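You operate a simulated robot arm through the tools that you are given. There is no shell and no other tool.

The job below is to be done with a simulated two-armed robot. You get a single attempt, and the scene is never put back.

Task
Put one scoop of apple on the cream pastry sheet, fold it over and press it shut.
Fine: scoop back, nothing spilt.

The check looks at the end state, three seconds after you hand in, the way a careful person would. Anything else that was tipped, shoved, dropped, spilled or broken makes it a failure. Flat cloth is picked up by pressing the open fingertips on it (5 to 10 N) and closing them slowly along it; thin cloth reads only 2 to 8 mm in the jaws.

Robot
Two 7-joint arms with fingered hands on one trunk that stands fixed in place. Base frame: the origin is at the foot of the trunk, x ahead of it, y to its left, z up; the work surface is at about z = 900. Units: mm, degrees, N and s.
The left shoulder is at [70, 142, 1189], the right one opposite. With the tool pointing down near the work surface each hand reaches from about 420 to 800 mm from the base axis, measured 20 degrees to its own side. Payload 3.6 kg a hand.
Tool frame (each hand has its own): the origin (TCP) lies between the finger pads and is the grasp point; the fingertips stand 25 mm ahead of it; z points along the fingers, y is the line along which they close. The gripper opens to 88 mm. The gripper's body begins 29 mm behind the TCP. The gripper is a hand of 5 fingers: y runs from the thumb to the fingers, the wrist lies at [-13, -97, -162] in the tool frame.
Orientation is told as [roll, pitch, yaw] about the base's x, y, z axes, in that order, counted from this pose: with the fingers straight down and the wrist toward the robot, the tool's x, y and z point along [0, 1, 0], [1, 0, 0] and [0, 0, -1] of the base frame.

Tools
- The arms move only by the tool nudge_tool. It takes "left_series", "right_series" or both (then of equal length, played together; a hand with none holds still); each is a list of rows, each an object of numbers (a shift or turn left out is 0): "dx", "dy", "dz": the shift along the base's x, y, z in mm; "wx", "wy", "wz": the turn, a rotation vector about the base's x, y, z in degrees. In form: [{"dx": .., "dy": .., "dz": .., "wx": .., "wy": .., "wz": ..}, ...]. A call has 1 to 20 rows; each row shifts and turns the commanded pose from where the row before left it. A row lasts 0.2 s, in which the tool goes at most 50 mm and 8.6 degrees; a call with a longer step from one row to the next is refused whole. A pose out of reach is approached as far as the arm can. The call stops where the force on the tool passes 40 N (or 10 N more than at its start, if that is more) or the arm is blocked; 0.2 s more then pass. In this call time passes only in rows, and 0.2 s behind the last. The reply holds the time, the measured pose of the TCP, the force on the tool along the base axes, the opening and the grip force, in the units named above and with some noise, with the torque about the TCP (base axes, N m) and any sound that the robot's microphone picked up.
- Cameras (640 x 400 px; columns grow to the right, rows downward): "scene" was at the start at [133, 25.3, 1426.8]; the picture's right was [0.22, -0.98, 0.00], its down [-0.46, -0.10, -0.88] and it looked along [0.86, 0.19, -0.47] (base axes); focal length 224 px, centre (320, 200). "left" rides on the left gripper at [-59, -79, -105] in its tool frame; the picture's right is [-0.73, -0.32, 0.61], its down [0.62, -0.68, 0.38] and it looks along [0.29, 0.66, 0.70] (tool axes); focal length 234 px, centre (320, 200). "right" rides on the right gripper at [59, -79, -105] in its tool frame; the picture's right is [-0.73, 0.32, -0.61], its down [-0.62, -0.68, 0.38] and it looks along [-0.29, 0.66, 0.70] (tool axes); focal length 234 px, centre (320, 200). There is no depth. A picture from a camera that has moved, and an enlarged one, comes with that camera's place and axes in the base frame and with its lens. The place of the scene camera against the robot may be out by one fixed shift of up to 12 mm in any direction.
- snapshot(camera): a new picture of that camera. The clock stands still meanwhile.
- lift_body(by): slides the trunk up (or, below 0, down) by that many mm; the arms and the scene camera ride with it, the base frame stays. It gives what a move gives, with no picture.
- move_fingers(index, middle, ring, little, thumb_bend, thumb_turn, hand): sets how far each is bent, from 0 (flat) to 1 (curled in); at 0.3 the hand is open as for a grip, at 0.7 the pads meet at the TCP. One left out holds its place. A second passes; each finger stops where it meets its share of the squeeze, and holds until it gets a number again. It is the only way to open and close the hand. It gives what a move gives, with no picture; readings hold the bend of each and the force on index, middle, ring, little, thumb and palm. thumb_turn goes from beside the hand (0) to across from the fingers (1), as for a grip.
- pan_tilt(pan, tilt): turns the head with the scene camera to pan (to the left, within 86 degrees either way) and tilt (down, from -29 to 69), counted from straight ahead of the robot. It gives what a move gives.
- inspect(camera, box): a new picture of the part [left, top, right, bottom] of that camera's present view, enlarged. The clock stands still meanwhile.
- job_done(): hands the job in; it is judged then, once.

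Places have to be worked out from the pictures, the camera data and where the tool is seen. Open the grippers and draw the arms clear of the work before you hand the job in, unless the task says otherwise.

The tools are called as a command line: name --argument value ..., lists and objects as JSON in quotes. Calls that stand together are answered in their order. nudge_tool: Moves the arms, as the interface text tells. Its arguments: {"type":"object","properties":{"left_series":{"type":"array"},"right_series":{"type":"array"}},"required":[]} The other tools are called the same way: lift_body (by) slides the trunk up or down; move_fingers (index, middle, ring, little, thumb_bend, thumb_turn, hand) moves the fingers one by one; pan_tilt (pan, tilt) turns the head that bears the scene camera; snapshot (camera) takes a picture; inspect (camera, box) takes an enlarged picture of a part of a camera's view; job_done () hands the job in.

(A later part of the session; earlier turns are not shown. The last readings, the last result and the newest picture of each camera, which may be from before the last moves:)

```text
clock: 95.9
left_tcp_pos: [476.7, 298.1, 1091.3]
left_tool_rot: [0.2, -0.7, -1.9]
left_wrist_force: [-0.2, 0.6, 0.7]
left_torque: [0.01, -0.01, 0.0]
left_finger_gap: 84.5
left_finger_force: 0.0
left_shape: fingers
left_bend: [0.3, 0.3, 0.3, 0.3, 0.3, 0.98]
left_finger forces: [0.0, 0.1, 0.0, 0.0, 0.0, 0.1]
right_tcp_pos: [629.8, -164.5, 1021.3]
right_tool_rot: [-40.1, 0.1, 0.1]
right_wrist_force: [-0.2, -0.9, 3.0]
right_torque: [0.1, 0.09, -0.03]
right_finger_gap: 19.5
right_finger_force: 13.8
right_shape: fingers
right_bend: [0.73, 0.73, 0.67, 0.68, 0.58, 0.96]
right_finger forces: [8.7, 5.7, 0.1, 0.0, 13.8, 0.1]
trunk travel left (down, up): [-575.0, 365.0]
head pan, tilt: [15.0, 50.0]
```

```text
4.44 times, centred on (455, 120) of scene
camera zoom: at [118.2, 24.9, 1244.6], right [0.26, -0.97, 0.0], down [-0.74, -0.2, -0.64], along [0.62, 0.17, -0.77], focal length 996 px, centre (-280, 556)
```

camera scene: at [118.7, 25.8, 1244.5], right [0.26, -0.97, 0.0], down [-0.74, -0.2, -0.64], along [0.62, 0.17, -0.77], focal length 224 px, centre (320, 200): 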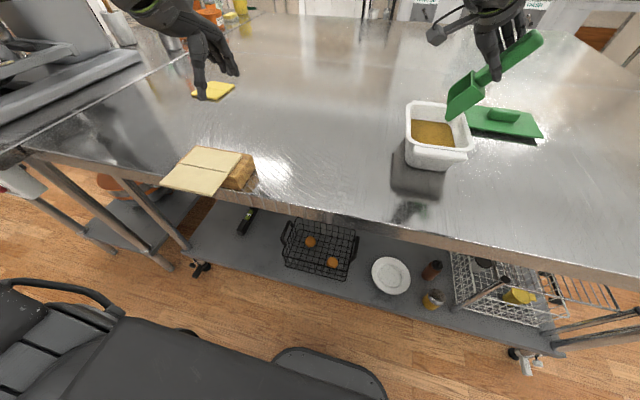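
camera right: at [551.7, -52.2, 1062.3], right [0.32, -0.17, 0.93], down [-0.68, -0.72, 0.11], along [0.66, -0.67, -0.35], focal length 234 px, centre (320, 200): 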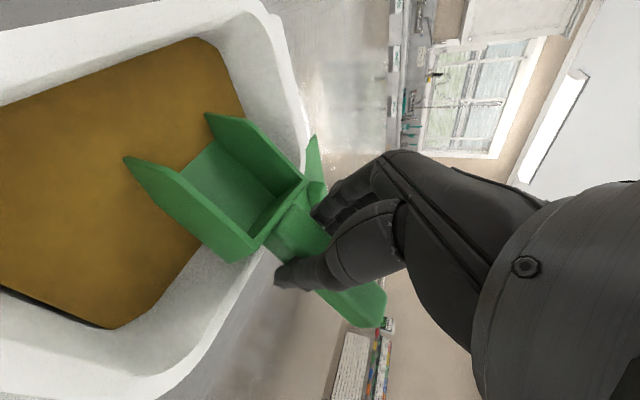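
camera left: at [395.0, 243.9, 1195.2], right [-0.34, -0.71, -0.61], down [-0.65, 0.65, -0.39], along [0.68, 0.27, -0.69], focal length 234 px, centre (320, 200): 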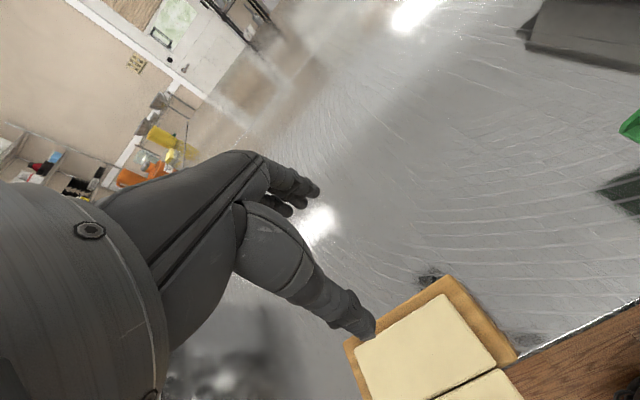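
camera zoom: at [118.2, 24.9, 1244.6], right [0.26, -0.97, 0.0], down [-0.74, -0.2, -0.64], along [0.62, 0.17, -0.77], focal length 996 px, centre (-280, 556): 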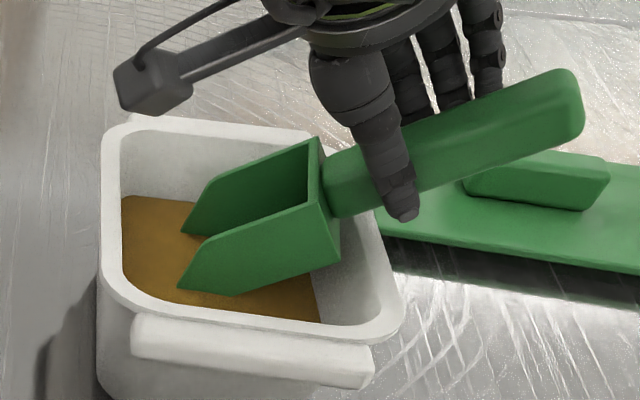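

The tip is submerged but the filling pushed back and levered the scoop to about 33° nose-down in my grip. I will slice in along the scoop's own axis instead, slowly, so the push is axial rather than levering.

nudge_tool --right_series '[{"dy": 2.6, "dz": -1.6}, {"dy": 2.6, "dz": -1.6}, {"dy": 2.6, "dz": -1.6}, {"dy": 2.6, "dz": -1.6}, {"dy": 2.6, "dz": -1.6}]'

inspect --camera "scene" --box '[410, 75, 500, 165]'

inspect --camera "right" --box '[80, 80, 340, 300]'

```text
clock: 97.1
left_tcp_pos: [476.7, 299.1, 1090.2]
left_tool_rot: [0.1, -0.7, -1.9]
left_wrist_force: [0.3, -0.5, -1.1]
left_torque: [0.01, -0.01, -0.01]
left_finger_gap: 84.7
left_finger_force: 0.0
left_shape: fingers
left_bend: [0.3, 0.3, 0.3, 0.3, 0.3, 0.98]
left_finger forces: [0.0, 0.0, 0.0, 0.1, 0.0, 0.0]
right_tcp_pos: [631.1, -151.4, 1012.3]
right_tool_rot: [-40.0, 0.1, 0.0]
right_wrist_force: [1.1, -0.4, 1.2]
right_torque: [0.15, 0.11, 0.0]
right_finger_gap: 19.4
right_finger_force: 14.3
right_shape: fingers
right_bend: [0.73, 0.73, 0.67, 0.68, 0.58, 0.96]
right_finger forces: [8.3, 5.6, 0.0, 0.0, 13.7, 0.0]
trunk travel left (down, up): [-575.0, 365.0]
head pan, tilt: [15.0, 50.0]
```

```text
4.44 times, centred on (455, 120) of scene
camera zoom: at [118.3, 25.1, 1244.6], right [0.26, -0.97, 0.0], down [-0.74, -0.2, -0.64], along [0.62, 0.17, -0.77], focal length 996 px, centre (-280, 556)
```

zoom: 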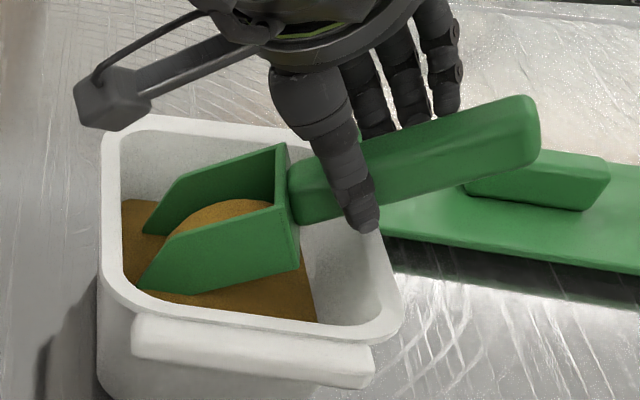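

```text
1.82 times, centred on (210, 190) of right
camera zoom: at [552.3, -39.0, 1054.1], right [0.32, -0.17, 0.93], down [-0.68, -0.72, 0.11], along [0.66, -0.67, -0.35], focal length 426 px, centre (520, 218)
```

zoom: 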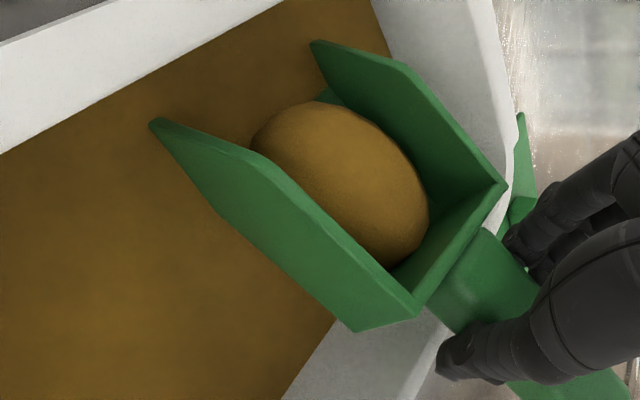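

A full mound of apple is now in the bowl. I lift slowly while bringing the nose up, backing off a little so the tip stays clear of the far wall.

nudge_tool --right_series '[{"dz": 4, "wx": 3}, {"dz": 4, "wx": 3, "dy": -2}, {"dz": 6, "wx": 3, "dy": -2}, {"dz": 6, "wx": 3, "dy": -3}, {"dz": 7, "wx": 3, "dy": -3}, {"dz": 7, "wx": 3, "dy": -3}]'

inspect --camera "scene" --box '[400, 50, 520, 165]'

inspect --camera "right" --box '[80, 80, 420, 340]'

```text
clock: 98.5
left_tcp_pos: [477.1, 299.4, 1091.9]
left_tool_rot: [0.2, -0.8, -1.9]
left_wrist_force: [-0.4, -0.2, -0.3]
left_torque: [0.01, 0.03, -0.02]
left_finger_gap: 84.3
left_finger_force: 0.1
left_shape: fingers
left_bend: [0.3, 0.3, 0.3, 0.3, 0.3, 0.98]
left_finger forces: [0.0, 0.1, 0.1, 0.0, 0.1, 0.0]
right_tcp_pos: [631.7, -163.7, 1045.8]
right_tool_rot: [-21.9, 0.0, 0.1]
right_wrist_force: [0.7, 0.2, -1.2]
right_torque: [-0.04, 0.01, 0.04]
right_finger_gap: 19.4
right_finger_force: 14.1
right_shape: fingers
right_bend: [0.73, 0.73, 0.67, 0.68, 0.58, 0.95]
right_finger forces: [7.6, 6.2, 0.0, 0.0, 14.0, 0.0]
trunk travel left (down, up): [-575.0, 365.0]
head pan, tilt: [15.0, 50.0]
```

```text
3.48 times, centred on (460, 108) of scene
camera zoom: at [118.7, 24.7, 1244.6], right [0.26, -0.97, 0.0], down [-0.74, -0.2, -0.64], along [0.62, 0.17, -0.77], focal length 780 px, centre (-167, 522)
```

zoom: 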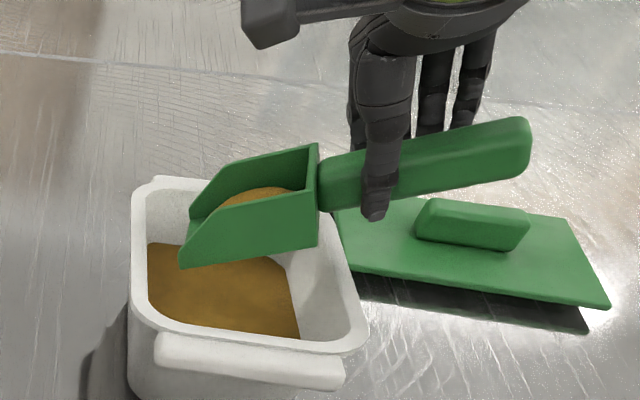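

```text
1.54 times, centred on (250, 210) of right
camera zoom: at [552.5, -71.2, 1120.6], right [0.32, -0.45, 0.83], down [-0.68, -0.72, -0.12], along [0.66, -0.53, -0.54], focal length 360 px, centre (428, 185)
```

zoom: 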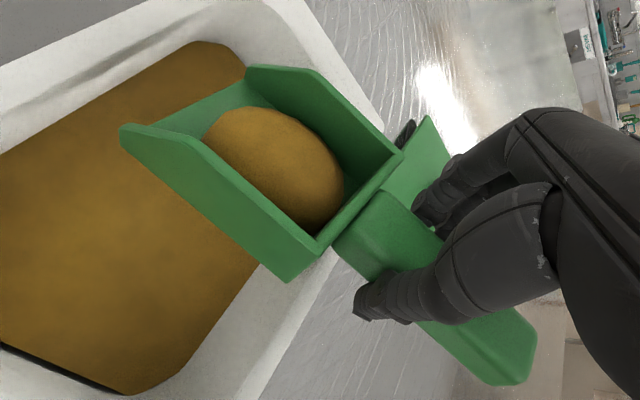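

The mound stays in the bowl; the scoop is still about 20° nose-down. I keep raising and rotating it to level and slightly nose-up.

nudge_tool --right_series '[{"dz": 7, "wx": 3.5, "dy": -2}, {"dz": 7, "wx": 3.5, "dy": -2}, {"dz": 7, "wx": 3.5, "dy": -2}, {"dz": 7, "wx": 3.5}, {"dz": 7, "wx": 3.5}, {"dz": 7, "wx": 3.5}, {"dz": 7, "wx": 3.5}, {"dz": 3, "wx": 2}]'

inspect --camera "scene" --box '[400, 30, 540, 165]'

inspect --camera "right" --box '[80, 80, 420, 340]'

```text
clock: 100.3
left_tcp_pos: [477.8, 298.3, 1090.8]
left_tool_rot: [0.2, -0.7, -1.9]
left_wrist_force: [0.3, 0.0, -0.2]
left_torque: [0.0, -0.01, -0.01]
left_finger_gap: 84.7
left_finger_force: 0.0
left_shape: fingers
left_bend: [0.3, 0.3, 0.3, 0.3, 0.3, 0.98]
left_finger forces: [0.0, 0.0, 0.0, 0.1, 0.0, 0.0]
right_tcp_pos: [632.8, -171.1, 1098.3]
right_tool_rot: [4.5, 0.1, 0.0]
right_wrist_force: [0.3, 0.2, -1.1]
right_torque: [-0.05, -0.01, 0.01]
right_finger_gap: 19.8
right_finger_force: 14.1
right_shape: fingers
right_bend: [0.73, 0.73, 0.67, 0.68, 0.58, 0.95]
right_finger forces: [7.5, 6.4, 0.0, 0.1, 13.9, 0.0]
trunk travel left (down, up): [-575.0, 365.0]
head pan, tilt: [15.0, 50.0]
```

```text
2.96 times, centred on (470, 98) of scene
camera zoom: at [118.9, 25.0, 1244.5], right [0.26, -0.97, 0.0], down [-0.74, -0.2, -0.64], along [0.62, 0.17, -0.77], focal length 664 px, centre (-124, 504)
```

zoom: 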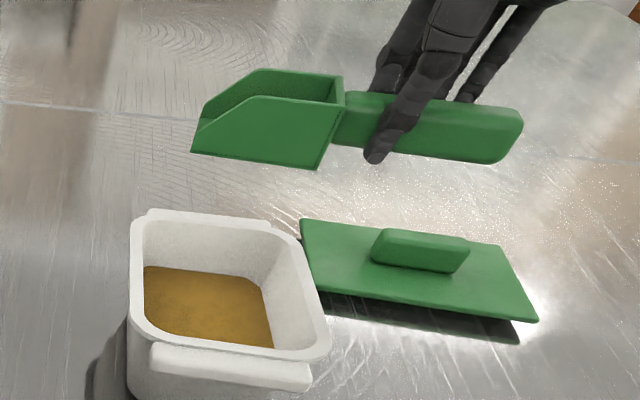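

```text
1.54 times, centred on (250, 210) of right
camera zoom: at [553.0, -120.3, 1206.0], right [0.32, -0.77, 0.55], down [-0.68, -0.59, -0.43], along [0.66, -0.23, -0.72], focal length 360 px, centre (428, 185)
```

zoom: 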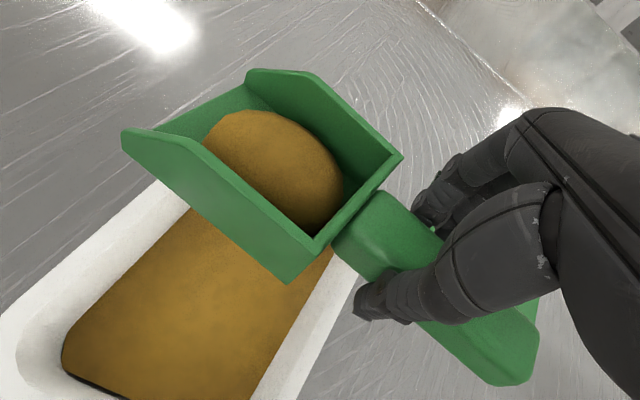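

The scoop is level with a full mound and nothing spilt. I carry it slowly back to the centre zone near (440, -43), still held high.

nudge_tool --right_series '[{"dx": -6, "dy": 4}, {"dx": -12, "dy": 8, "dz": -2}, {"dx": -12, "dy": 8, "dz": -2}, {"dx": -12, "dy": 8, "dz": -2}, {"dx": -12, "dy": 8, "dz": -2}, {"dx": -12, "dy": 8, "dz": -2}, {"dx": -12, "dy": 8, "dz": -2}, {"dx": -12, "dy": 8, "dz": -2}, {"dx": -12, "dy": 8, "dz": -2}, {"dx": -12, "dy": 8, "dz": -2}, {"dx": -12, "dy": 8, "dz": -3}, {"dx": -12, "dy": 8, "dz": -3}, {"dx": -12, "dy": 8, "dz": -3}, {"dx": -12, "dy": 8, "dz": -3}, {"dx": -12, "dy": 8, "dz": -3}, {"dx": -12, "dy": 7, "dz": -3}, {"dx": -6, "dy": 3, "dz": -3}]'

inspect --camera "scene" --box '[290, 50, 470, 200]'

inspect --camera "right" --box '[80, 80, 420, 340]'

```text
clock: 103.9
left_tcp_pos: [477.8, 298.3, 1090.8]
left_tool_rot: [0.2, -0.7, -1.9]
left_wrist_force: [-0.4, 0.3, -0.2]
left_torque: [-0.04, -0.02, -0.02]
left_finger_gap: 84.3
left_finger_force: 0.0
left_shape: fingers
left_bend: [0.3, 0.3, 0.3, 0.3, 0.3, 0.98]
left_finger forces: [0.0, 0.1, 0.0, 0.0, 0.0, 0.0]
right_tcp_pos: [440.0, -43.9, 1058.9]
right_tool_rot: [4.4, 0.0, 0.0]
right_wrist_force: [0.0, -0.2, -0.5]
right_torque: [-0.07, 0.0, 0.03]
right_finger_gap: 19.9
right_finger_force: 14.0
right_shape: fingers
right_bend: [0.73, 0.73, 0.67, 0.68, 0.58, 0.95]
right_finger forces: [7.7, 6.4, 0.1, 0.0, 14.1, 0.0]
trunk travel left (down, up): [-575.0, 365.0]
head pan, tilt: [15.0, 50.0]
```

```text
2.67 times, centred on (380, 125) of scene
camera zoom: at [118.7, 25.2, 1244.5], right [0.26, -0.97, 0.0], down [-0.74, -0.2, -0.64], along [0.62, 0.17, -0.77], focal length 598 px, centre (160, 400)
```

zoom: 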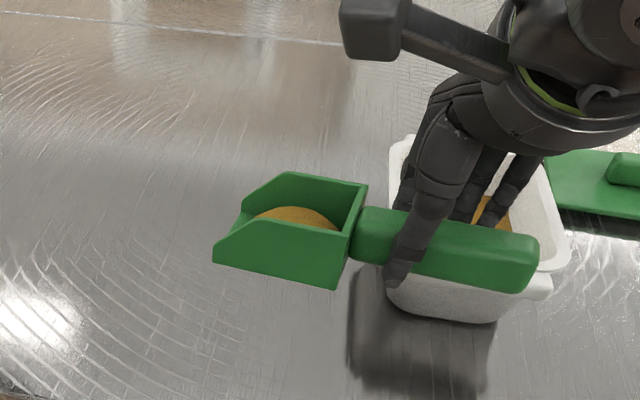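

```text
1.54 times, centred on (250, 210) of right
camera zoom: at [360.8, 5.8, 1167.3], right [0.32, -0.77, 0.55], down [-0.68, -0.59, -0.43], along [0.66, -0.23, -0.72], focal length 360 px, centre (428, 185)
```

zoom: 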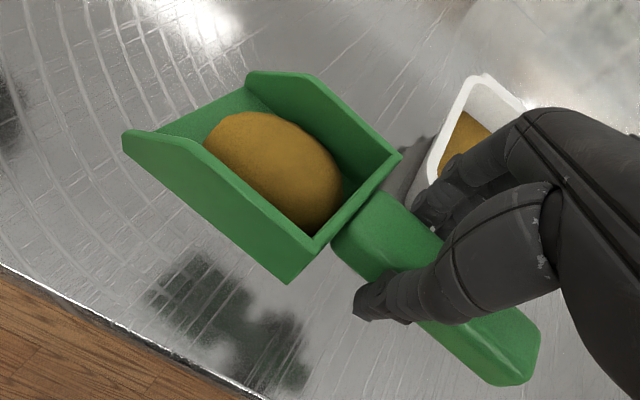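

The load is steady. I lower toward the table, slowly at the end.

nudge_tool --right_series '[{"dz": -8, "dy": 2}, {"dz": -10, "dy": 2}, {"dz": -10}, {"dz": -10}, {"dz": -10}, {"dz": -10}, {"dz": -10}, {"dz": -10}, {"dz": -10}, {"dz": -8}, {"dz": -6}, {"dz": -4}]'

inspect --camera "scene" --box '[290, 90, 470, 230]'

inspect --camera "right" --box '[80, 80, 420, 340]'

```text
clock: 106.5
left_tcp_pos: [477.9, 299.3, 1090.9]
left_tool_rot: [0.2, -0.7, -1.9]
left_wrist_force: [-0.2, 0.0, 0.2]
left_torque: [-0.01, 0.01, -0.02]
left_finger_gap: 84.8
left_finger_force: 0.1
left_shape: fingers
left_bend: [0.3, 0.3, 0.3, 0.3, 0.3, 0.98]
left_finger forces: [0.0, 0.0, 0.0, 0.0, 0.1, 0.1]
right_tcp_pos: [439.6, -40.2, 952.9]
right_tool_rot: [4.5, 0.0, 0.1]
right_wrist_force: [-0.1, 0.8, -2.1]
right_torque: [-0.07, 0.04, 0.03]
right_finger_gap: 19.8
right_finger_force: 14.0
right_shape: fingers
right_bend: [0.73, 0.73, 0.67, 0.68, 0.58, 0.95]
right_finger forces: [7.6, 6.4, 0.1, 0.0, 13.9, 0.0]
trunk travel left (down, up): [-575.0, 365.0]
head pan, tilt: [15.0, 50.0]
```

```text
2.86 times, centred on (380, 160) of scene
camera zoom: at [118.8, 25.2, 1244.5], right [0.26, -0.97, 0.0], down [-0.74, -0.2, -0.64], along [0.62, 0.17, -0.77], focal length 640 px, centre (149, 314)
```

zoom: 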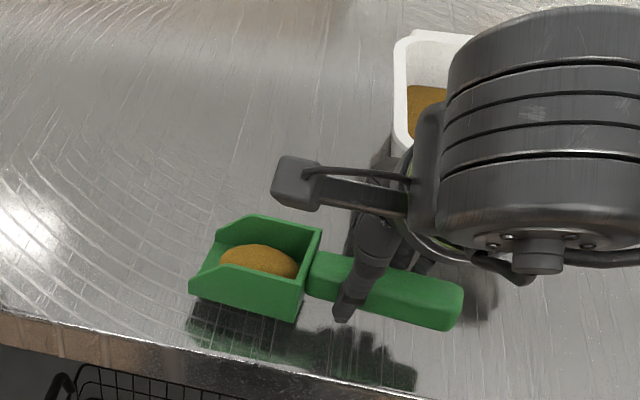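

```text
1.54 times, centred on (250, 210) of right
camera zoom: at [360.5, 10.3, 1061.2], right [0.32, -0.77, 0.55], down [-0.68, -0.59, -0.43], along [0.66, -0.23, -0.72], focal length 360 px, centre (428, 185)
```

zoom: 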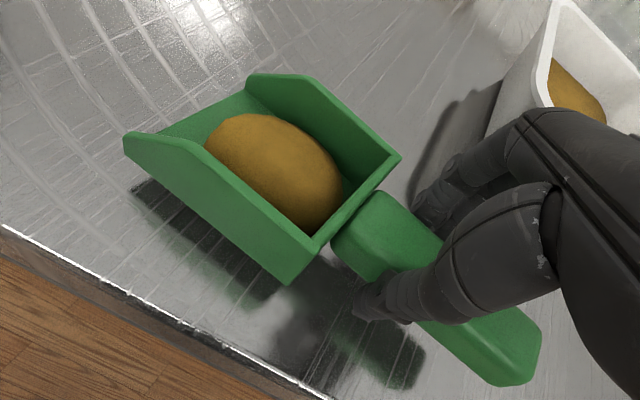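

Still about 12–15 mm above the table with the mound settled. I edge a little further toward +y to help the left hand's reach, then touch down gently.

nudge_tool --right_series '[{"dy": 4}, {"dy": 4}, {"dy": 4}]'

nudge_tool --right_series '[{"dz": -4}, {"dz": -4}, {"dz": -3}, {"dz": -2}]'

inspect --camera "scene" --box '[290, 110, 430, 230]'

```text
clock: 107.3
left_tcp_pos: [477.5, 299.8, 1091.4]
left_tool_rot: [0.2, -0.7, -1.9]
left_wrist_force: [-0.4, -0.7, -0.3]
left_torque: [-0.01, 0.03, 0.03]
left_finger_gap: 84.4
left_finger_force: 0.0
left_shape: fingers
left_bend: [0.3, 0.3, 0.3, 0.3, 0.3, 0.98]
left_finger forces: [0.0, 0.1, 0.0, 0.0, 0.0, 0.1]
right_tcp_pos: [440.1, -27.0, 953.4]
right_tool_rot: [4.6, 0.0, 0.1]
right_wrist_force: [-0.2, 0.0, -1.9]
right_torque: [-0.05, -0.02, 0.0]
right_finger_gap: 19.9
right_finger_force: 14.2
right_shape: fingers
right_bend: [0.73, 0.73, 0.67, 0.68, 0.58, 0.95]
right_finger forces: [7.6, 6.4, 0.0, 0.1, 13.9, 0.0]
trunk travel left (down, up): [-575.0, 365.0]
head pan, tilt: [15.0, 50.0]
```

```text
clock: 108.3
left_tcp_pos: [477.8, 298.8, 1091.4]
left_tool_rot: [0.2, -0.8, -1.9]
left_wrist_force: [0.6, 0.0, 0.5]
left_torque: [0.0, 0.01, 0.01]
left_finger_gap: 84.7
left_finger_force: 0.1
left_shape: fingers
left_bend: [0.3, 0.3, 0.3, 0.3, 0.3, 0.98]
left_finger forces: [0.1, 0.0, 0.0, 0.0, 0.0, 0.0]
right_tcp_pos: [439.6, -28.8, 940.1]
right_tool_rot: [4.6, 0.0, 0.0]
right_wrist_force: [-0.5, -0.5, -0.4]
right_torque: [-0.1, -0.01, -0.03]
right_finger_gap: 19.8
right_finger_force: 14.0
right_shape: fingers
right_bend: [0.73, 0.73, 0.67, 0.68, 0.58, 0.95]
right_finger forces: [7.6, 6.4, 0.1, 0.0, 13.9, 0.0]
trunk travel left (down, up): [-575.0, 365.0]
head pan, tilt: [15.0, 50.0]
```

```text
3.33 times, centred on (360, 170) of scene
camera zoom: at [118.8, 25.2, 1244.5], right [0.26, -0.97, 0.0], down [-0.74, -0.2, -0.64], along [0.62, 0.17, -0.77], focal length 747 px, centre (187, 300)
```

zoom: 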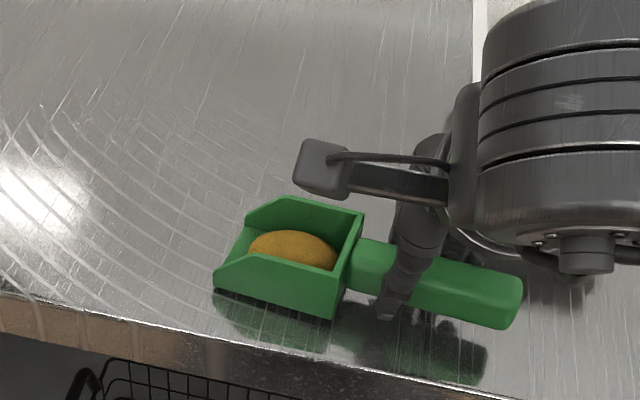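

No limit hit; the bowl centre is now near y≈41 and about 2 mm above the table. I try a bit further left before touching down.

nudge_tool --right_series '[{"dy": 4, "dz": 1}, {"dy": 4}, {"dy": 4}]'

nudge_tool --right_series '[{"dz": -2}, {"dz": -2}, {"dz": -1}]'

inspect --camera "scene" --box '[290, 110, 430, 230]'

inspect --camera "right" --box '[80, 80, 420, 340]'

```text
clock: 109.1
left_tcp_pos: [478.3, 298.6, 1091.1]
left_tool_rot: [0.1, -0.7, -1.9]
left_wrist_force: [0.1, -0.2, 0.4]
left_torque: [-0.01, -0.01, -0.02]
left_finger_gap: 84.4
left_finger_force: 0.0
left_shape: fingers
left_bend: [0.3, 0.3, 0.3, 0.3, 0.3, 0.98]
left_finger forces: [0.0, 0.0, 0.0, 0.0, 0.0, 0.1]
right_tcp_pos: [439.9, -16.1, 942.0]
right_tool_rot: [4.5, 0.0, 0.0]
right_wrist_force: [0.1, 0.0, -1.6]
right_torque: [-0.07, -0.02, 0.02]
right_finger_gap: 19.8
right_finger_force: 14.0
right_shape: fingers
right_bend: [0.73, 0.73, 0.67, 0.68, 0.58, 0.95]
right_finger forces: [7.5, 6.3, 0.0, 0.1, 13.9, 0.0]
trunk travel left (down, up): [-575.0, 365.0]
head pan, tilt: [15.0, 50.0]
```

```text
clock: 109.9
left_tcp_pos: [477.7, 298.5, 1091.8]
left_tool_rot: [0.2, -0.6, -1.8]
left_wrist_force: [0.0, 0.7, -0.2]
left_torque: [-0.01, 0.03, -0.02]
left_finger_gap: 84.5
left_finger_force: 0.0
left_shape: fingers
left_bend: [0.3, 0.3, 0.3, 0.3, 0.3, 0.98]
left_finger forces: [0.0, 0.0, 0.1, 0.1, 0.1, 0.1]
right_tcp_pos: [438.9, -16.8, 936.0]
right_tool_rot: [4.5, 0.0, 0.1]
right_wrist_force: [-0.4, -0.6, -0.1]
right_torque: [-0.05, -0.04, -0.03]
right_finger_gap: 19.9
right_finger_force: 13.2
right_shape: fingers
right_bend: [0.73, 0.73, 0.67, 0.68, 0.58, 0.95]
right_finger forces: [7.8, 6.2, 0.0, 0.0, 14.1, 0.1]
trunk travel left (down, up): [-575.0, 365.0]
head pan, tilt: [15.0, 50.0]
```

```text
3.33 times, centred on (360, 170) of scene
camera zoom: at [118.7, 25.2, 1244.6], right [0.26, -0.97, 0.0], down [-0.74, -0.2, -0.64], along [0.62, 0.17, -0.77], focal length 747 px, centre (187, 300)
```

zoom: 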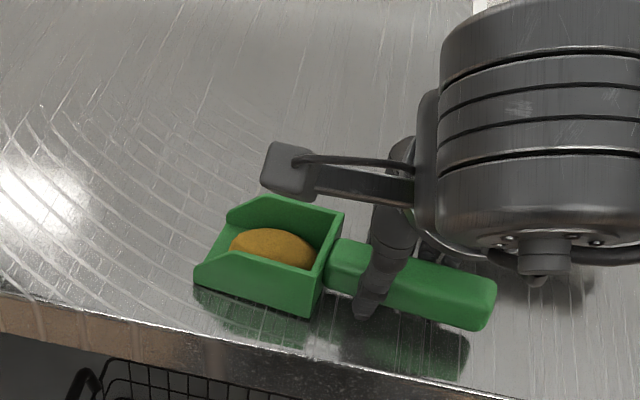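

```text
1.54 times, centred on (250, 210) of right
camera zoom: at [360.8, 34.1, 1044.3], right [0.32, -0.77, 0.55], down [-0.68, -0.59, -0.43], along [0.66, -0.23, -0.72], focal length 360 px, centre (428, 185)
```

zoom: 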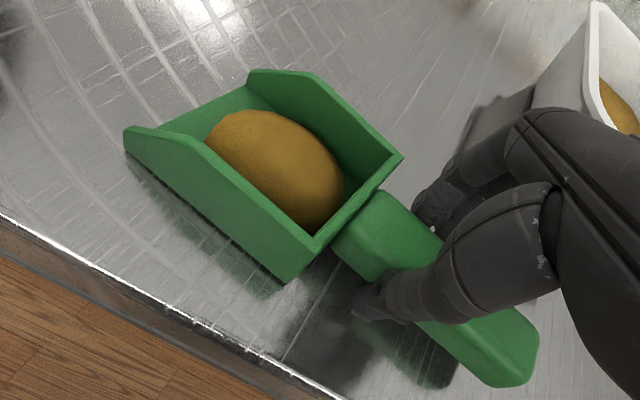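

The weight is nearly off the wrist, so the bowl is at the table. One more small step to confirm contact before I release.

nudge_tool --right_series '[{"dz": -1.5}, {"dz": -1}]'

inspect --camera "right" --box '[80, 80, 420, 340]'

```text
clock: 110.5
left_tcp_pos: [477.7, 298.8, 1090.4]
left_tool_rot: [0.3, -0.7, -1.9]
left_wrist_force: [-0.6, -0.2, 0.1]
left_torque: [0.01, 0.01, 0.0]
left_finger_gap: 84.6
left_finger_force: 0.0
left_shape: fingers
left_bend: [0.3, 0.3, 0.3, 0.3, 0.3, 0.98]
left_finger forces: [0.0, 0.0, 0.1, 0.1, 0.0, 0.0]
right_tcp_pos: [439.6, -16.2, 934.2]
right_tool_rot: [4.5, -0.1, 0.0]
right_wrist_force: [0.3, -2.1, -1.1]
right_torque: [-0.04, -0.02, -0.02]
right_finger_gap: 19.5
right_finger_force: 14.2
right_shape: fingers
right_bend: [0.73, 0.73, 0.67, 0.68, 0.58, 0.95]
right_finger forces: [8.0, 6.0, 0.0, 0.1, 13.9, 0.0]
trunk travel left (down, up): [-575.0, 365.0]
head pan, tilt: [15.0, 50.0]
```

```text
1.54 times, centred on (250, 210) of right
camera zoom: at [360.4, 33.9, 1041.9], right [0.32, -0.77, 0.55], down [-0.68, -0.59, -0.43], along [0.66, -0.23, -0.72], focal length 360 px, centre (428, 185)
```

zoom: 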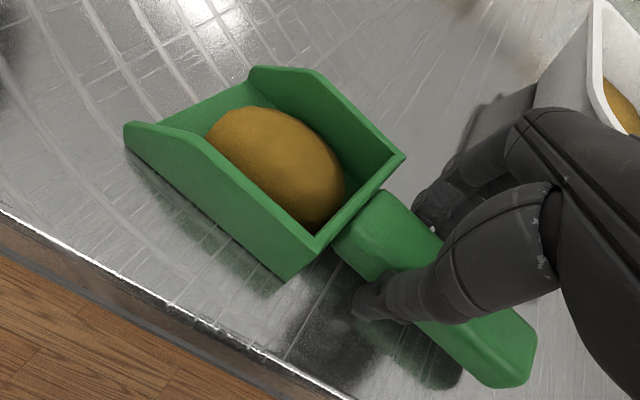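

The bowl is in contact and nearly level. I open the right hand in two gentle stages.

move_fingers --hand "right" --index 0.62 --middle 0.62 --ring 0.58 --little 0.58 --thumb_bend 0.54

move_fingers --hand "right" --index 0.42 --middle 0.42 --ring 0.42 --little 0.42 --thumb_bend 0.42

inspect --camera "right" --box '[80, 80, 420, 340]'

inspect --camera "scene" --box '[290, 110, 430, 230]'

```text
clock: 111.5
left_tcp_pos: [477.4, 298.9, 1090.6]
left_tool_rot: [0.3, -0.7, -1.9]
left_wrist_force: [-0.6, 0.1, -0.5]
left_torque: [0.01, 0.02, -0.04]
left_finger_gap: 84.5
left_finger_force: 0.0
left_shape: fingers
left_bend: [0.3, 0.3, 0.3, 0.3, 0.3, 0.98]
left_finger forces: [0.1, 0.0, 0.0, 0.0, 0.0, 0.0]
right_tcp_pos: [439.0, -16.1, 933.7]
right_tool_rot: [4.5, 0.1, 0.1]
right_wrist_force: [-0.2, -0.4, -0.4]
right_torque: [0.0, 0.02, 0.01]
right_finger_gap: 24.7
right_finger_force: 0.3
right_shape: fingers
right_bend: [0.62, 0.62, 0.57, 0.57, 0.53, 0.97]
right_finger forces: [0.1, 0.1, 0.1, 0.1, 0.3, 0.0]
trunk travel left (down, up): [-575.0, 365.0]
head pan, tilt: [15.0, 50.0]
```

```text
clock: 112.5
left_tcp_pos: [477.0, 299.1, 1091.3]
left_tool_rot: [0.2, -0.8, -1.9]
left_wrist_force: [-0.3, -0.3, -0.9]
left_torque: [-0.02, 0.01, 0.0]
left_finger_gap: 84.5
left_finger_force: 0.1
left_shape: fingers
left_bend: [0.3, 0.3, 0.3, 0.3, 0.3, 0.98]
left_finger forces: [0.0, 0.0, 0.0, 0.1, 0.0, 0.1]
right_tcp_pos: [439.5, -15.6, 934.2]
right_tool_rot: [4.5, 0.0, -0.1]
right_wrist_force: [0.6, 0.0, -0.3]
right_torque: [-0.04, 0.03, 0.0]
right_finger_gap: 58.6
right_finger_force: 0.0
right_shape: fingers
right_bend: [0.42, 0.42, 0.42, 0.42, 0.42, 0.97]
right_finger forces: [0.0, 0.0, 0.0, 0.0, 0.0, 0.0]
trunk travel left (down, up): [-575.0, 365.0]
head pan, tilt: [15.0, 50.0]
```

```text
1.54 times, centred on (250, 210) of right
camera zoom: at [360.3, 34.0, 1041.9], right [0.32, -0.77, 0.55], down [-0.68, -0.59, -0.43], along [0.66, -0.23, -0.72], focal length 360 px, centre (428, 185)
```

zoom: 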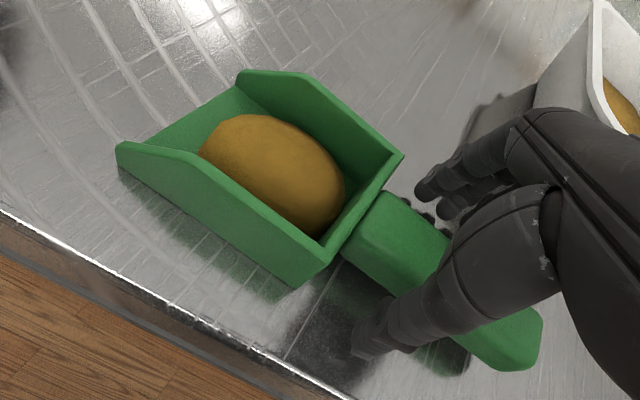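

```text
3.33 times, centred on (360, 170) of scene
camera zoom: at [118.6, 25.2, 1244.6], right [0.26, -0.97, 0.0], down [-0.74, -0.2, -0.64], along [0.62, 0.17, -0.77], focal length 747 px, centre (187, 300)
```

zoom: 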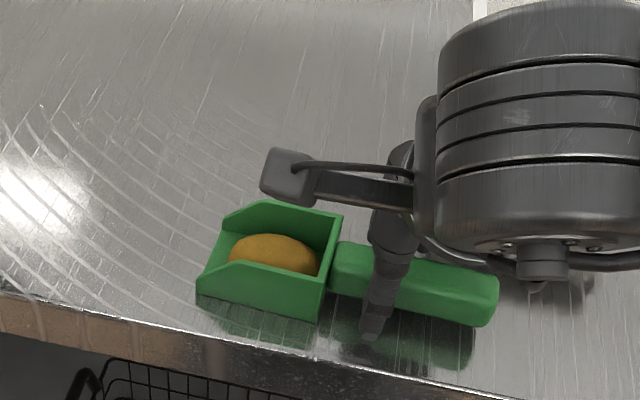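

The scoop stands level on the table with its mound intact. I lift the right hand straight up and withdraw it to the right.

nudge_tool --right_series '[{"dz": 8}, {"dz": 12}, {"dz": 20}, {"dz": 25}, {"dz": 30}, {"dz": 30}, {"dz": 20, "dy": -30}, {"dy": -45}, {"dy": -45}, {"dy": -45}, {"dy": -45}, {"dy": -40}]'

snapshot --camera "scene"

inspect --camera "scene" --box '[290, 110, 430, 230]'

```text
clock: 115.1
left_tcp_pos: [476.3, 297.1, 1090.0]
left_tool_rot: [0.2, -0.8, -1.9]
left_wrist_force: [0.1, -0.1, 0.1]
left_torque: [-0.03, 0.0, 0.01]
left_finger_gap: 84.7
left_finger_force: 0.1
left_shape: fingers
left_bend: [0.3, 0.3, 0.3, 0.3, 0.3, 0.98]
left_finger forces: [0.1, 0.0, 0.1, 0.1, 0.1, 0.1]
right_tcp_pos: [440.4, -267.3, 1078.7]
right_tool_rot: [4.6, -0.1, 0.1]
right_wrist_force: [0.0, -0.7, -0.3]
right_torque: [0.02, 0.02, 0.02]
right_finger_gap: 58.7
right_finger_force: 0.1
right_shape: fingers
right_bend: [0.42, 0.42, 0.42, 0.42, 0.42, 0.97]
right_finger forces: [0.0, 0.0, 0.1, 0.0, 0.0, 0.0]
trunk travel left (down, up): [-575.0, 365.0]
head pan, tilt: [15.0, 50.0]
```

```text
taken
camera scene: at [118.1, 24.1, 1244.6], right [0.26, -0.97, 0.0], down [-0.74, -0.2, -0.64], along [0.62, 0.17, -0.77], focal length 224 px, centre (320, 200)
```

scene: 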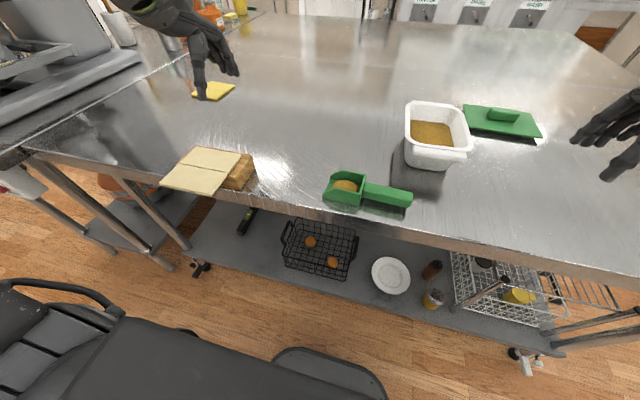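

```text
3.33 times, centred on (360, 170) of scene
camera zoom: at [118.1, 24.1, 1244.6], right [0.26, -0.97, 0.0], down [-0.74, -0.2, -0.64], along [0.62, 0.17, -0.77], focal length 747 px, centre (187, 300)
```

zoom: 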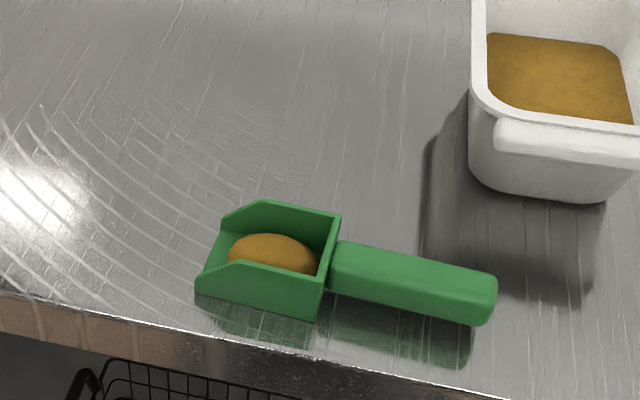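

The scoop's rear wall is centred near (437.5, 16.5), so the bowl's centre is at about (438, 50). I bring the left hand above it, leaning its fingers 6° toward -y for reach.

nudge_tool --left_series '[{"dy": -35, "dx": -5, "wx": -2}, {"dy": -40, "dx": -6, "wx": -2}, {"dy": -40, "dx": -6, "wx": -2}, {"dy": -40, "dx": -6, "wz": 1}, {"dy": -40, "dx": -6, "wz": 1}, {"dy": -35, "dx": -6}, {"dy": -16, "dx": -3, "dz": -15}, {"dz": -25}, {"dz": -25}]'

inspect --camera "left" --box '[220, 120, 560, 360]'

inspect --camera "scene" --box '[270, 90, 430, 230]'

```text
clock: 117.1
left_tcp_pos: [439.8, 53.6, 1026.5]
left_tool_rot: [-5.8, -0.9, 0.1]
left_wrist_force: [0.3, 1.0, 0.5]
left_torque: [-0.01, 0.0, 0.01]
left_finger_gap: 84.5
left_finger_force: 0.0
left_shape: fingers
left_bend: [0.3, 0.3, 0.3, 0.3, 0.3, 0.98]
left_finger forces: [0.1, 0.0, 0.0, 0.0, 0.1, 0.0]
right_tcp_pos: [441.2, -266.9, 1077.7]
right_tool_rot: [4.5, 0.0, 0.0]
right_wrist_force: [-0.1, 0.2, 0.1]
right_torque: [-0.01, -0.01, -0.02]
right_finger_gap: 59.0
right_finger_force: 0.1
right_shape: fingers
right_bend: [0.42, 0.42, 0.42, 0.42, 0.42, 0.97]
right_finger forces: [0.1, 0.0, 0.0, 0.1, 0.0, 0.0]
trunk travel left (down, up): [-575.0, 365.0]
head pan, tilt: [15.0, 50.0]
```

```text
1.67 times, centred on (390, 240) of left
camera zoom: at [358.9, 5.9, 1135.6], right [-0.31, -0.79, -0.53], down [-0.68, 0.58, -0.46], along [0.67, 0.22, -0.71], focal length 390 px, centre (203, 133)
```

zoom: 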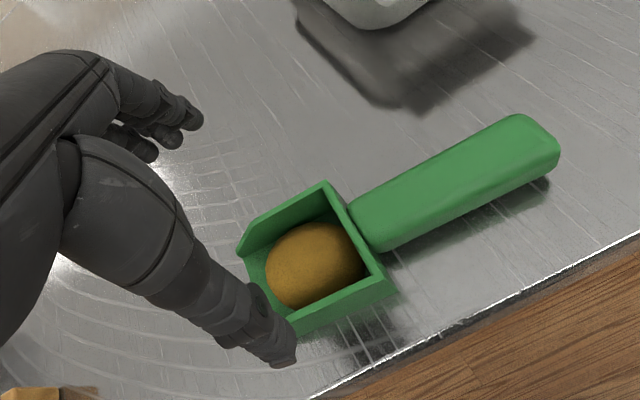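

```text
2.86 times, centred on (350, 160) of scene
camera zoom: at [119.2, 25.1, 1244.5], right [0.26, -0.97, 0.0], down [-0.74, -0.2, -0.64], along [0.62, 0.17, -0.77], focal length 640 px, centre (234, 314)
```

zoom: 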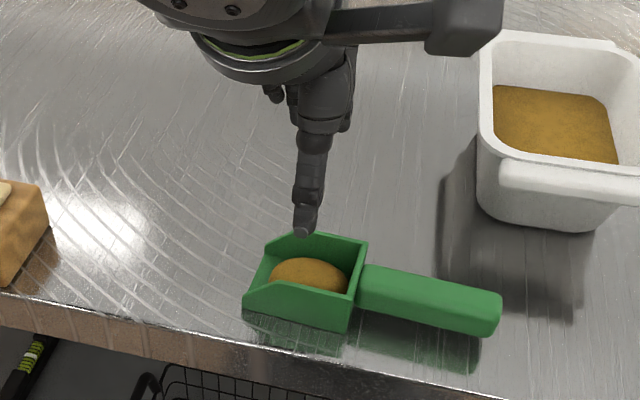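

The left camera puts the rear wall at x 410–461, y 16, so the bowl centre is (436, 50). The hand is aligned; I descend around the bowl.

nudge_tool --left_series '[{"dx": -3, "dy": -2, "dz": -20}, {"dz": -20}, {"dz": -15}, {"dz": -15}, {"dz": -10}, {"dz": -9}]'

inspect --camera "left" --box '[200, 120, 500, 370]'

inspect --camera "scene" --box '[270, 110, 430, 230]'

```text
clock: 118.5
left_tcp_pos: [434.9, 50.9, 937.7]
left_tool_rot: [-5.8, -0.8, 0.1]
left_wrist_force: [0.3, -0.6, 0.5]
left_torque: [0.02, -0.04, -0.01]
left_finger_gap: 84.5
left_finger_force: 0.0
left_shape: fingers
left_bend: [0.3, 0.3, 0.3, 0.3, 0.3, 0.98]
left_finger forces: [0.0, 0.0, 0.0, 0.0, 0.0, 0.1]
right_tcp_pos: [441.6, -265.6, 1078.5]
right_tool_rot: [4.5, 0.0, 0.0]
right_wrist_force: [0.8, 0.3, 0.2]
right_torque: [0.02, 0.02, -0.03]
right_finger_gap: 58.6
right_finger_force: 0.1
right_shape: fingers
right_bend: [0.42, 0.42, 0.42, 0.42, 0.42, 0.97]
right_finger forces: [0.0, 0.0, 0.0, 0.0, 0.0, 0.0]
trunk travel left (down, up): [-575.0, 365.0]
head pan, tilt: [15.0, 50.0]
```

```text
1.60 times, centred on (350, 245) of left
camera zoom: at [354.9, 4.2, 1046.9], right [-0.31, -0.78, -0.54], down [-0.68, 0.58, -0.46], along [0.67, 0.22, -0.71], focal length 375 px, centre (272, 128)
```

zoom: 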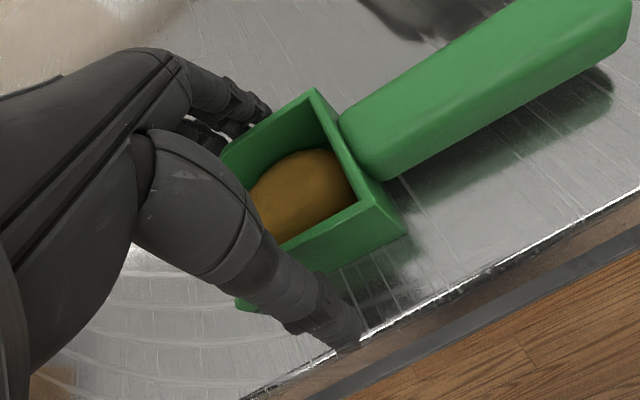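

```text
3.33 times, centred on (350, 170) of scene
camera zoom: at [118.8, 25.1, 1244.5], right [0.26, -0.97, 0.0], down [-0.74, -0.2, -0.64], along [0.62, 0.17, -0.77], focal length 747 px, centre (220, 300)
```

zoom: 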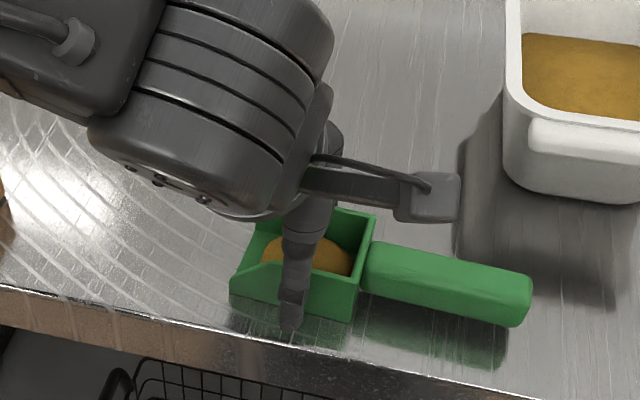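

The bowl with its mound sits between thumb and fingers. I close gently on the side walls.

move_fingers --hand "left" --index 0.42 --middle 0.43 --ring 0.43 --little 0.43 --thumb_bend 0.42

move_fingers --hand "left" --index 0.6 --middle 0.6 --ring 0.48 --little 0.48 --thumb_bend 0.6

inspect --camera "left" --box '[200, 120, 500, 370]'

inspect --camera "scene" --box '[270, 110, 430, 230]'

```text
clock: 119.5
left_tcp_pos: [435.1, 51.4, 937.5]
left_tool_rot: [-5.8, -1.0, 0.1]
left_wrist_force: [0.9, -0.1, -0.2]
left_torque: [0.0, 0.03, 0.03]
left_finger_gap: 60.7
left_finger_force: 0.4
left_shape: fingers
left_bend: [0.41, 0.43, 0.43, 0.43, 0.41, 0.99]
left_finger forces: [0.6, 0.0, 0.1, 0.0, 0.5, 0.1]
right_tcp_pos: [440.5, -267.3, 1078.6]
right_tool_rot: [4.5, 0.0, 0.1]
right_wrist_force: [0.2, 0.0, 0.1]
right_torque: [-0.03, -0.01, 0.01]
right_finger_gap: 59.1
right_finger_force: 0.0
right_shape: fingers
right_bend: [0.42, 0.42, 0.42, 0.42, 0.42, 0.97]
right_finger forces: [0.0, 0.0, 0.0, 0.1, 0.1, 0.0]
trunk travel left (down, up): [-575.0, 365.0]
head pan, tilt: [15.0, 50.0]
```

```text
clock: 120.5
left_tcp_pos: [435.5, 51.2, 937.4]
left_tool_rot: [-5.8, -0.9, 0.0]
left_wrist_force: [2.1, -0.4, 4.4]
left_torque: [0.0, -0.23, 0.0]
left_finger_gap: 52.8
left_finger_force: 17.3
left_shape: fingers
left_bend: [0.47, 0.5, 0.46, 0.48, 0.46, 0.99]
left_finger forces: [9.6, 7.6, 1.0, 0.0, 16.5, 0.0]
right_tcp_pos: [440.4, -265.9, 1078.7]
right_tool_rot: [4.6, 0.0, 0.0]
right_wrist_force: [0.4, -0.5, 0.0]
right_torque: [0.03, -0.01, -0.03]
right_finger_gap: 58.8
right_finger_force: 0.1
right_shape: fingers
right_bend: [0.42, 0.42, 0.42, 0.42, 0.42, 0.97]
right_finger forces: [0.0, 0.0, 0.0, 0.0, 0.1, 0.1]
trunk travel left (down, up): [-575.0, 365.0]
head pan, tilt: [15.0, 50.0]
```

```text
1.60 times, centred on (350, 245) of left
camera zoom: at [354.7, 4.1, 1047.2], right [-0.31, -0.78, -0.54], down [-0.68, 0.58, -0.46], along [0.67, 0.22, -0.71], focal length 375 px, centre (272, 128)
```

zoom: 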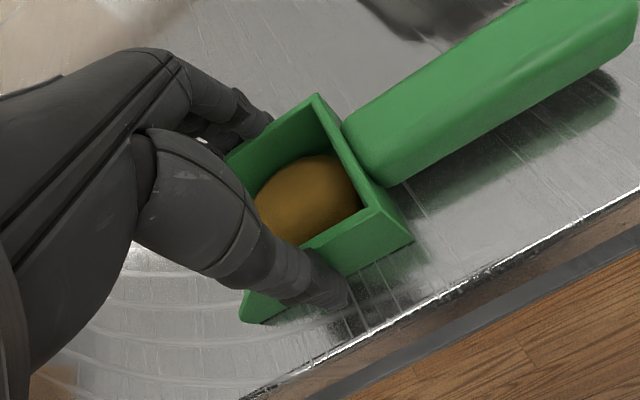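

```text
3.33 times, centred on (350, 170) of scene
camera zoom: at [118.5, 25.0, 1244.6], right [0.26, -0.97, 0.0], down [-0.74, -0.2, -0.64], along [0.62, 0.17, -0.77], focal length 747 px, centre (220, 300)
```

zoom: 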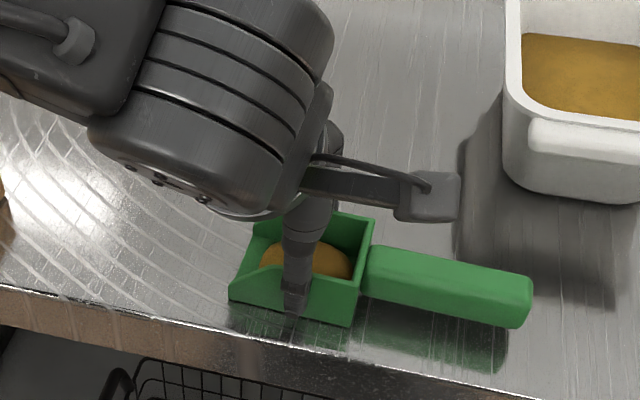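

A firm 17 N grip on the loaded bowl. I lift it slowly and check that it hangs level.

nudge_tool --left_series '[{"dz": 4}, {"dz": 8}, {"dz": 10}, {"dz": 12}, {"dz": 12}, {"dz": 12}, {"dz": 12}, {"dz": 12}, {"dz": 12}, {"dz": 8}]'

inspect --camera "left" --box '[200, 120, 500, 370]'

inspect --camera "scene" --box '[270, 60, 430, 200]'

```text
clock: 122.7
left_tcp_pos: [434.7, 51.8, 1040.7]
left_tool_rot: [-5.9, -1.0, 0.1]
left_wrist_force: [-0.3, -1.1, -2.3]
left_torque: [0.03, -0.02, 0.0]
left_finger_gap: 52.9
left_finger_force: 16.6
left_shape: fingers
left_bend: [0.48, 0.51, 0.47, 0.48, 0.46, 0.99]
left_finger forces: [9.0, 6.9, 0.7, 0.0, 16.9, 0.0]
right_tcp_pos: [440.8, -266.9, 1078.0]
right_tool_rot: [4.5, 0.1, 0.1]
right_wrist_force: [0.3, 0.6, -0.3]
right_torque: [0.03, 0.02, 0.0]
right_finger_gap: 58.8
right_finger_force: 0.0
right_shape: fingers
right_bend: [0.42, 0.42, 0.42, 0.42, 0.42, 0.97]
right_finger forces: [0.0, 0.0, 0.0, 0.0, 0.0, 0.0]
trunk travel left (down, up): [-575.0, 365.0]
head pan, tilt: [15.0, 50.0]
```

```text
1.60 times, centred on (350, 245) of left
camera zoom: at [355.2, 4.1, 1150.1], right [-0.31, -0.78, -0.54], down [-0.68, 0.58, -0.46], along [0.67, 0.22, -0.71], focal length 375 px, centre (272, 128)
```

zoom: 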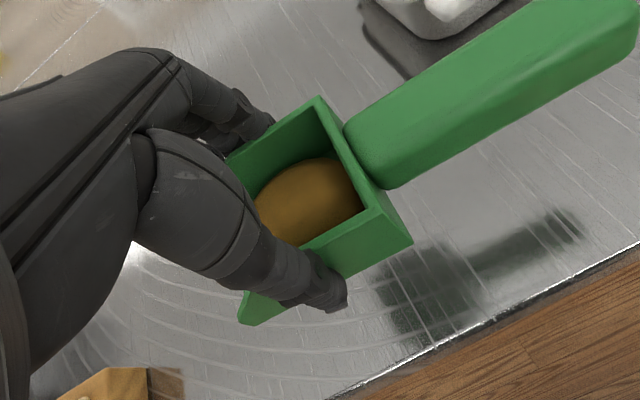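

```text
2.86 times, centred on (350, 130) of scene
camera zoom: at [118.6, 25.0, 1244.5], right [0.26, -0.97, 0.0], down [-0.74, -0.2, -0.64], along [0.62, 0.17, -0.77], focal length 640 px, centre (234, 400)
```

zoom: 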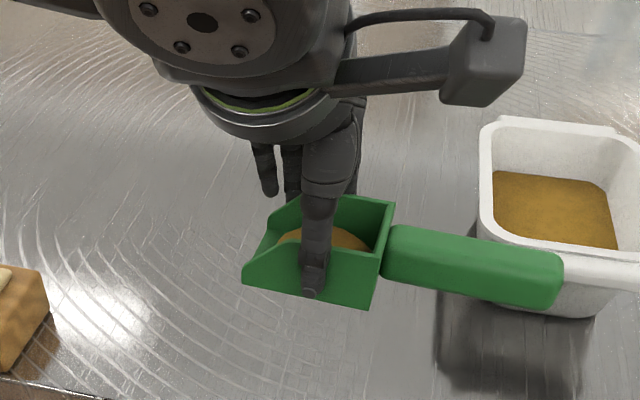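

The load hangs level and secure. I carry it slowly to above the pastry's rear half.

nudge_tool --left_series '[{"dy": 6}, {"dy": 12, "dx": -1}, {"dy": 15, "dx": -1}, {"dy": 15, "dx": -1}, {"dy": 15, "dx": -1}, {"dy": 15, "dx": -1}, {"dy": 15, "dx": -1}, {"dy": 15, "dx": -1}, {"dy": 15, "dx": -1}, {"dy": 15, "dx": -1}, {"dy": 15, "dx": -1}, {"dy": 15, "dx": -1}, {"dy": 15, "dx": -1}, {"dy": 15, "dx": -1}, {"dy": 15, "dx": -1}, {"dy": 15, "dx": -1}, {"dy": 15, "dx": -1}, {"dy": 15, "dx": -1}, {"dy": 12, "dx": -1}, {"dy": 8, "dx": -1}]'

snapshot --camera "scene"

snapshot --camera "left"

inspect --camera "scene" --box '[130, 60, 300, 210]'

```text
clock: 126.9
left_tcp_pos: [416.4, 329.8, 1039.8]
left_tool_rot: [-5.9, -0.9, 0.1]
left_wrist_force: [0.0, -0.2, -1.6]
left_torque: [0.02, 0.0, 0.04]
left_finger_gap: 53.0
left_finger_force: 16.7
left_shape: fingers
left_bend: [0.48, 0.51, 0.47, 0.48, 0.46, 0.99]
left_finger forces: [9.2, 6.7, 0.8, 0.0, 16.8, 0.0]
right_tcp_pos: [441.1, -265.6, 1077.9]
right_tool_rot: [4.5, -0.1, 0.0]
right_wrist_force: [0.7, -0.3, 0.4]
right_torque: [-0.04, 0.04, 0.02]
right_finger_gap: 58.8
right_finger_force: 0.1
right_shape: fingers
right_bend: [0.42, 0.42, 0.42, 0.42, 0.42, 0.97]
right_finger forces: [0.0, 0.1, 0.0, 0.1, 0.0, 0.0]
trunk travel left (down, up): [-575.0, 365.0]
head pan, tilt: [15.0, 50.0]
```

```text
taken
camera scene: at [118.6, 25.5, 1244.6], right [0.26, -0.97, 0.0], down [-0.74, -0.2, -0.64], along [0.62, 0.17, -0.77], focal length 224 px, centre (320, 200)
```

scene: 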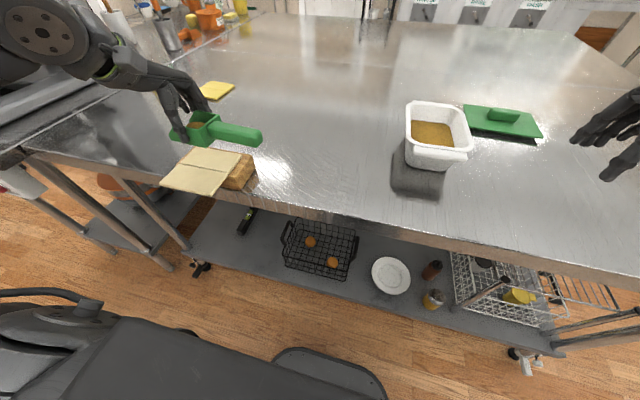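

```text
taken
camera left: at [336.3, 282.8, 1149.2], right [-0.31, -0.78, -0.53], down [-0.68, 0.58, -0.46], along [0.67, 0.22, -0.71], focal length 234 px, centre (320, 200)
```

left: 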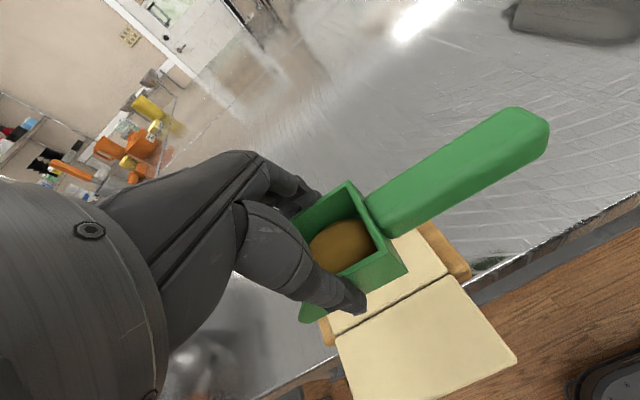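

```text
2.67 times, centred on (215, 135) of scene
camera zoom: at [118.6, 25.5, 1244.6], right [0.26, -0.97, 0.0], down [-0.74, -0.2, -0.64], along [0.62, 0.17, -0.77], focal length 598 px, centre (600, 373)
```

zoom: 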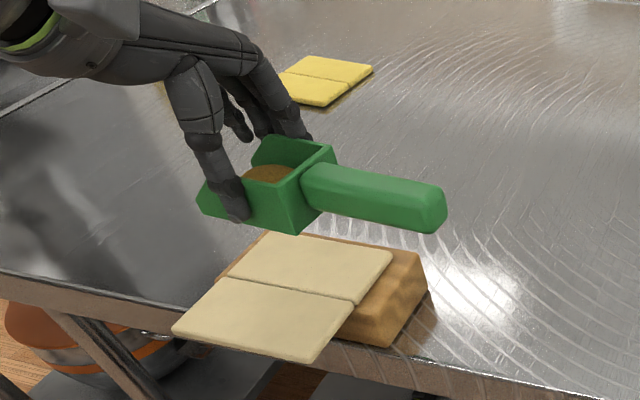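

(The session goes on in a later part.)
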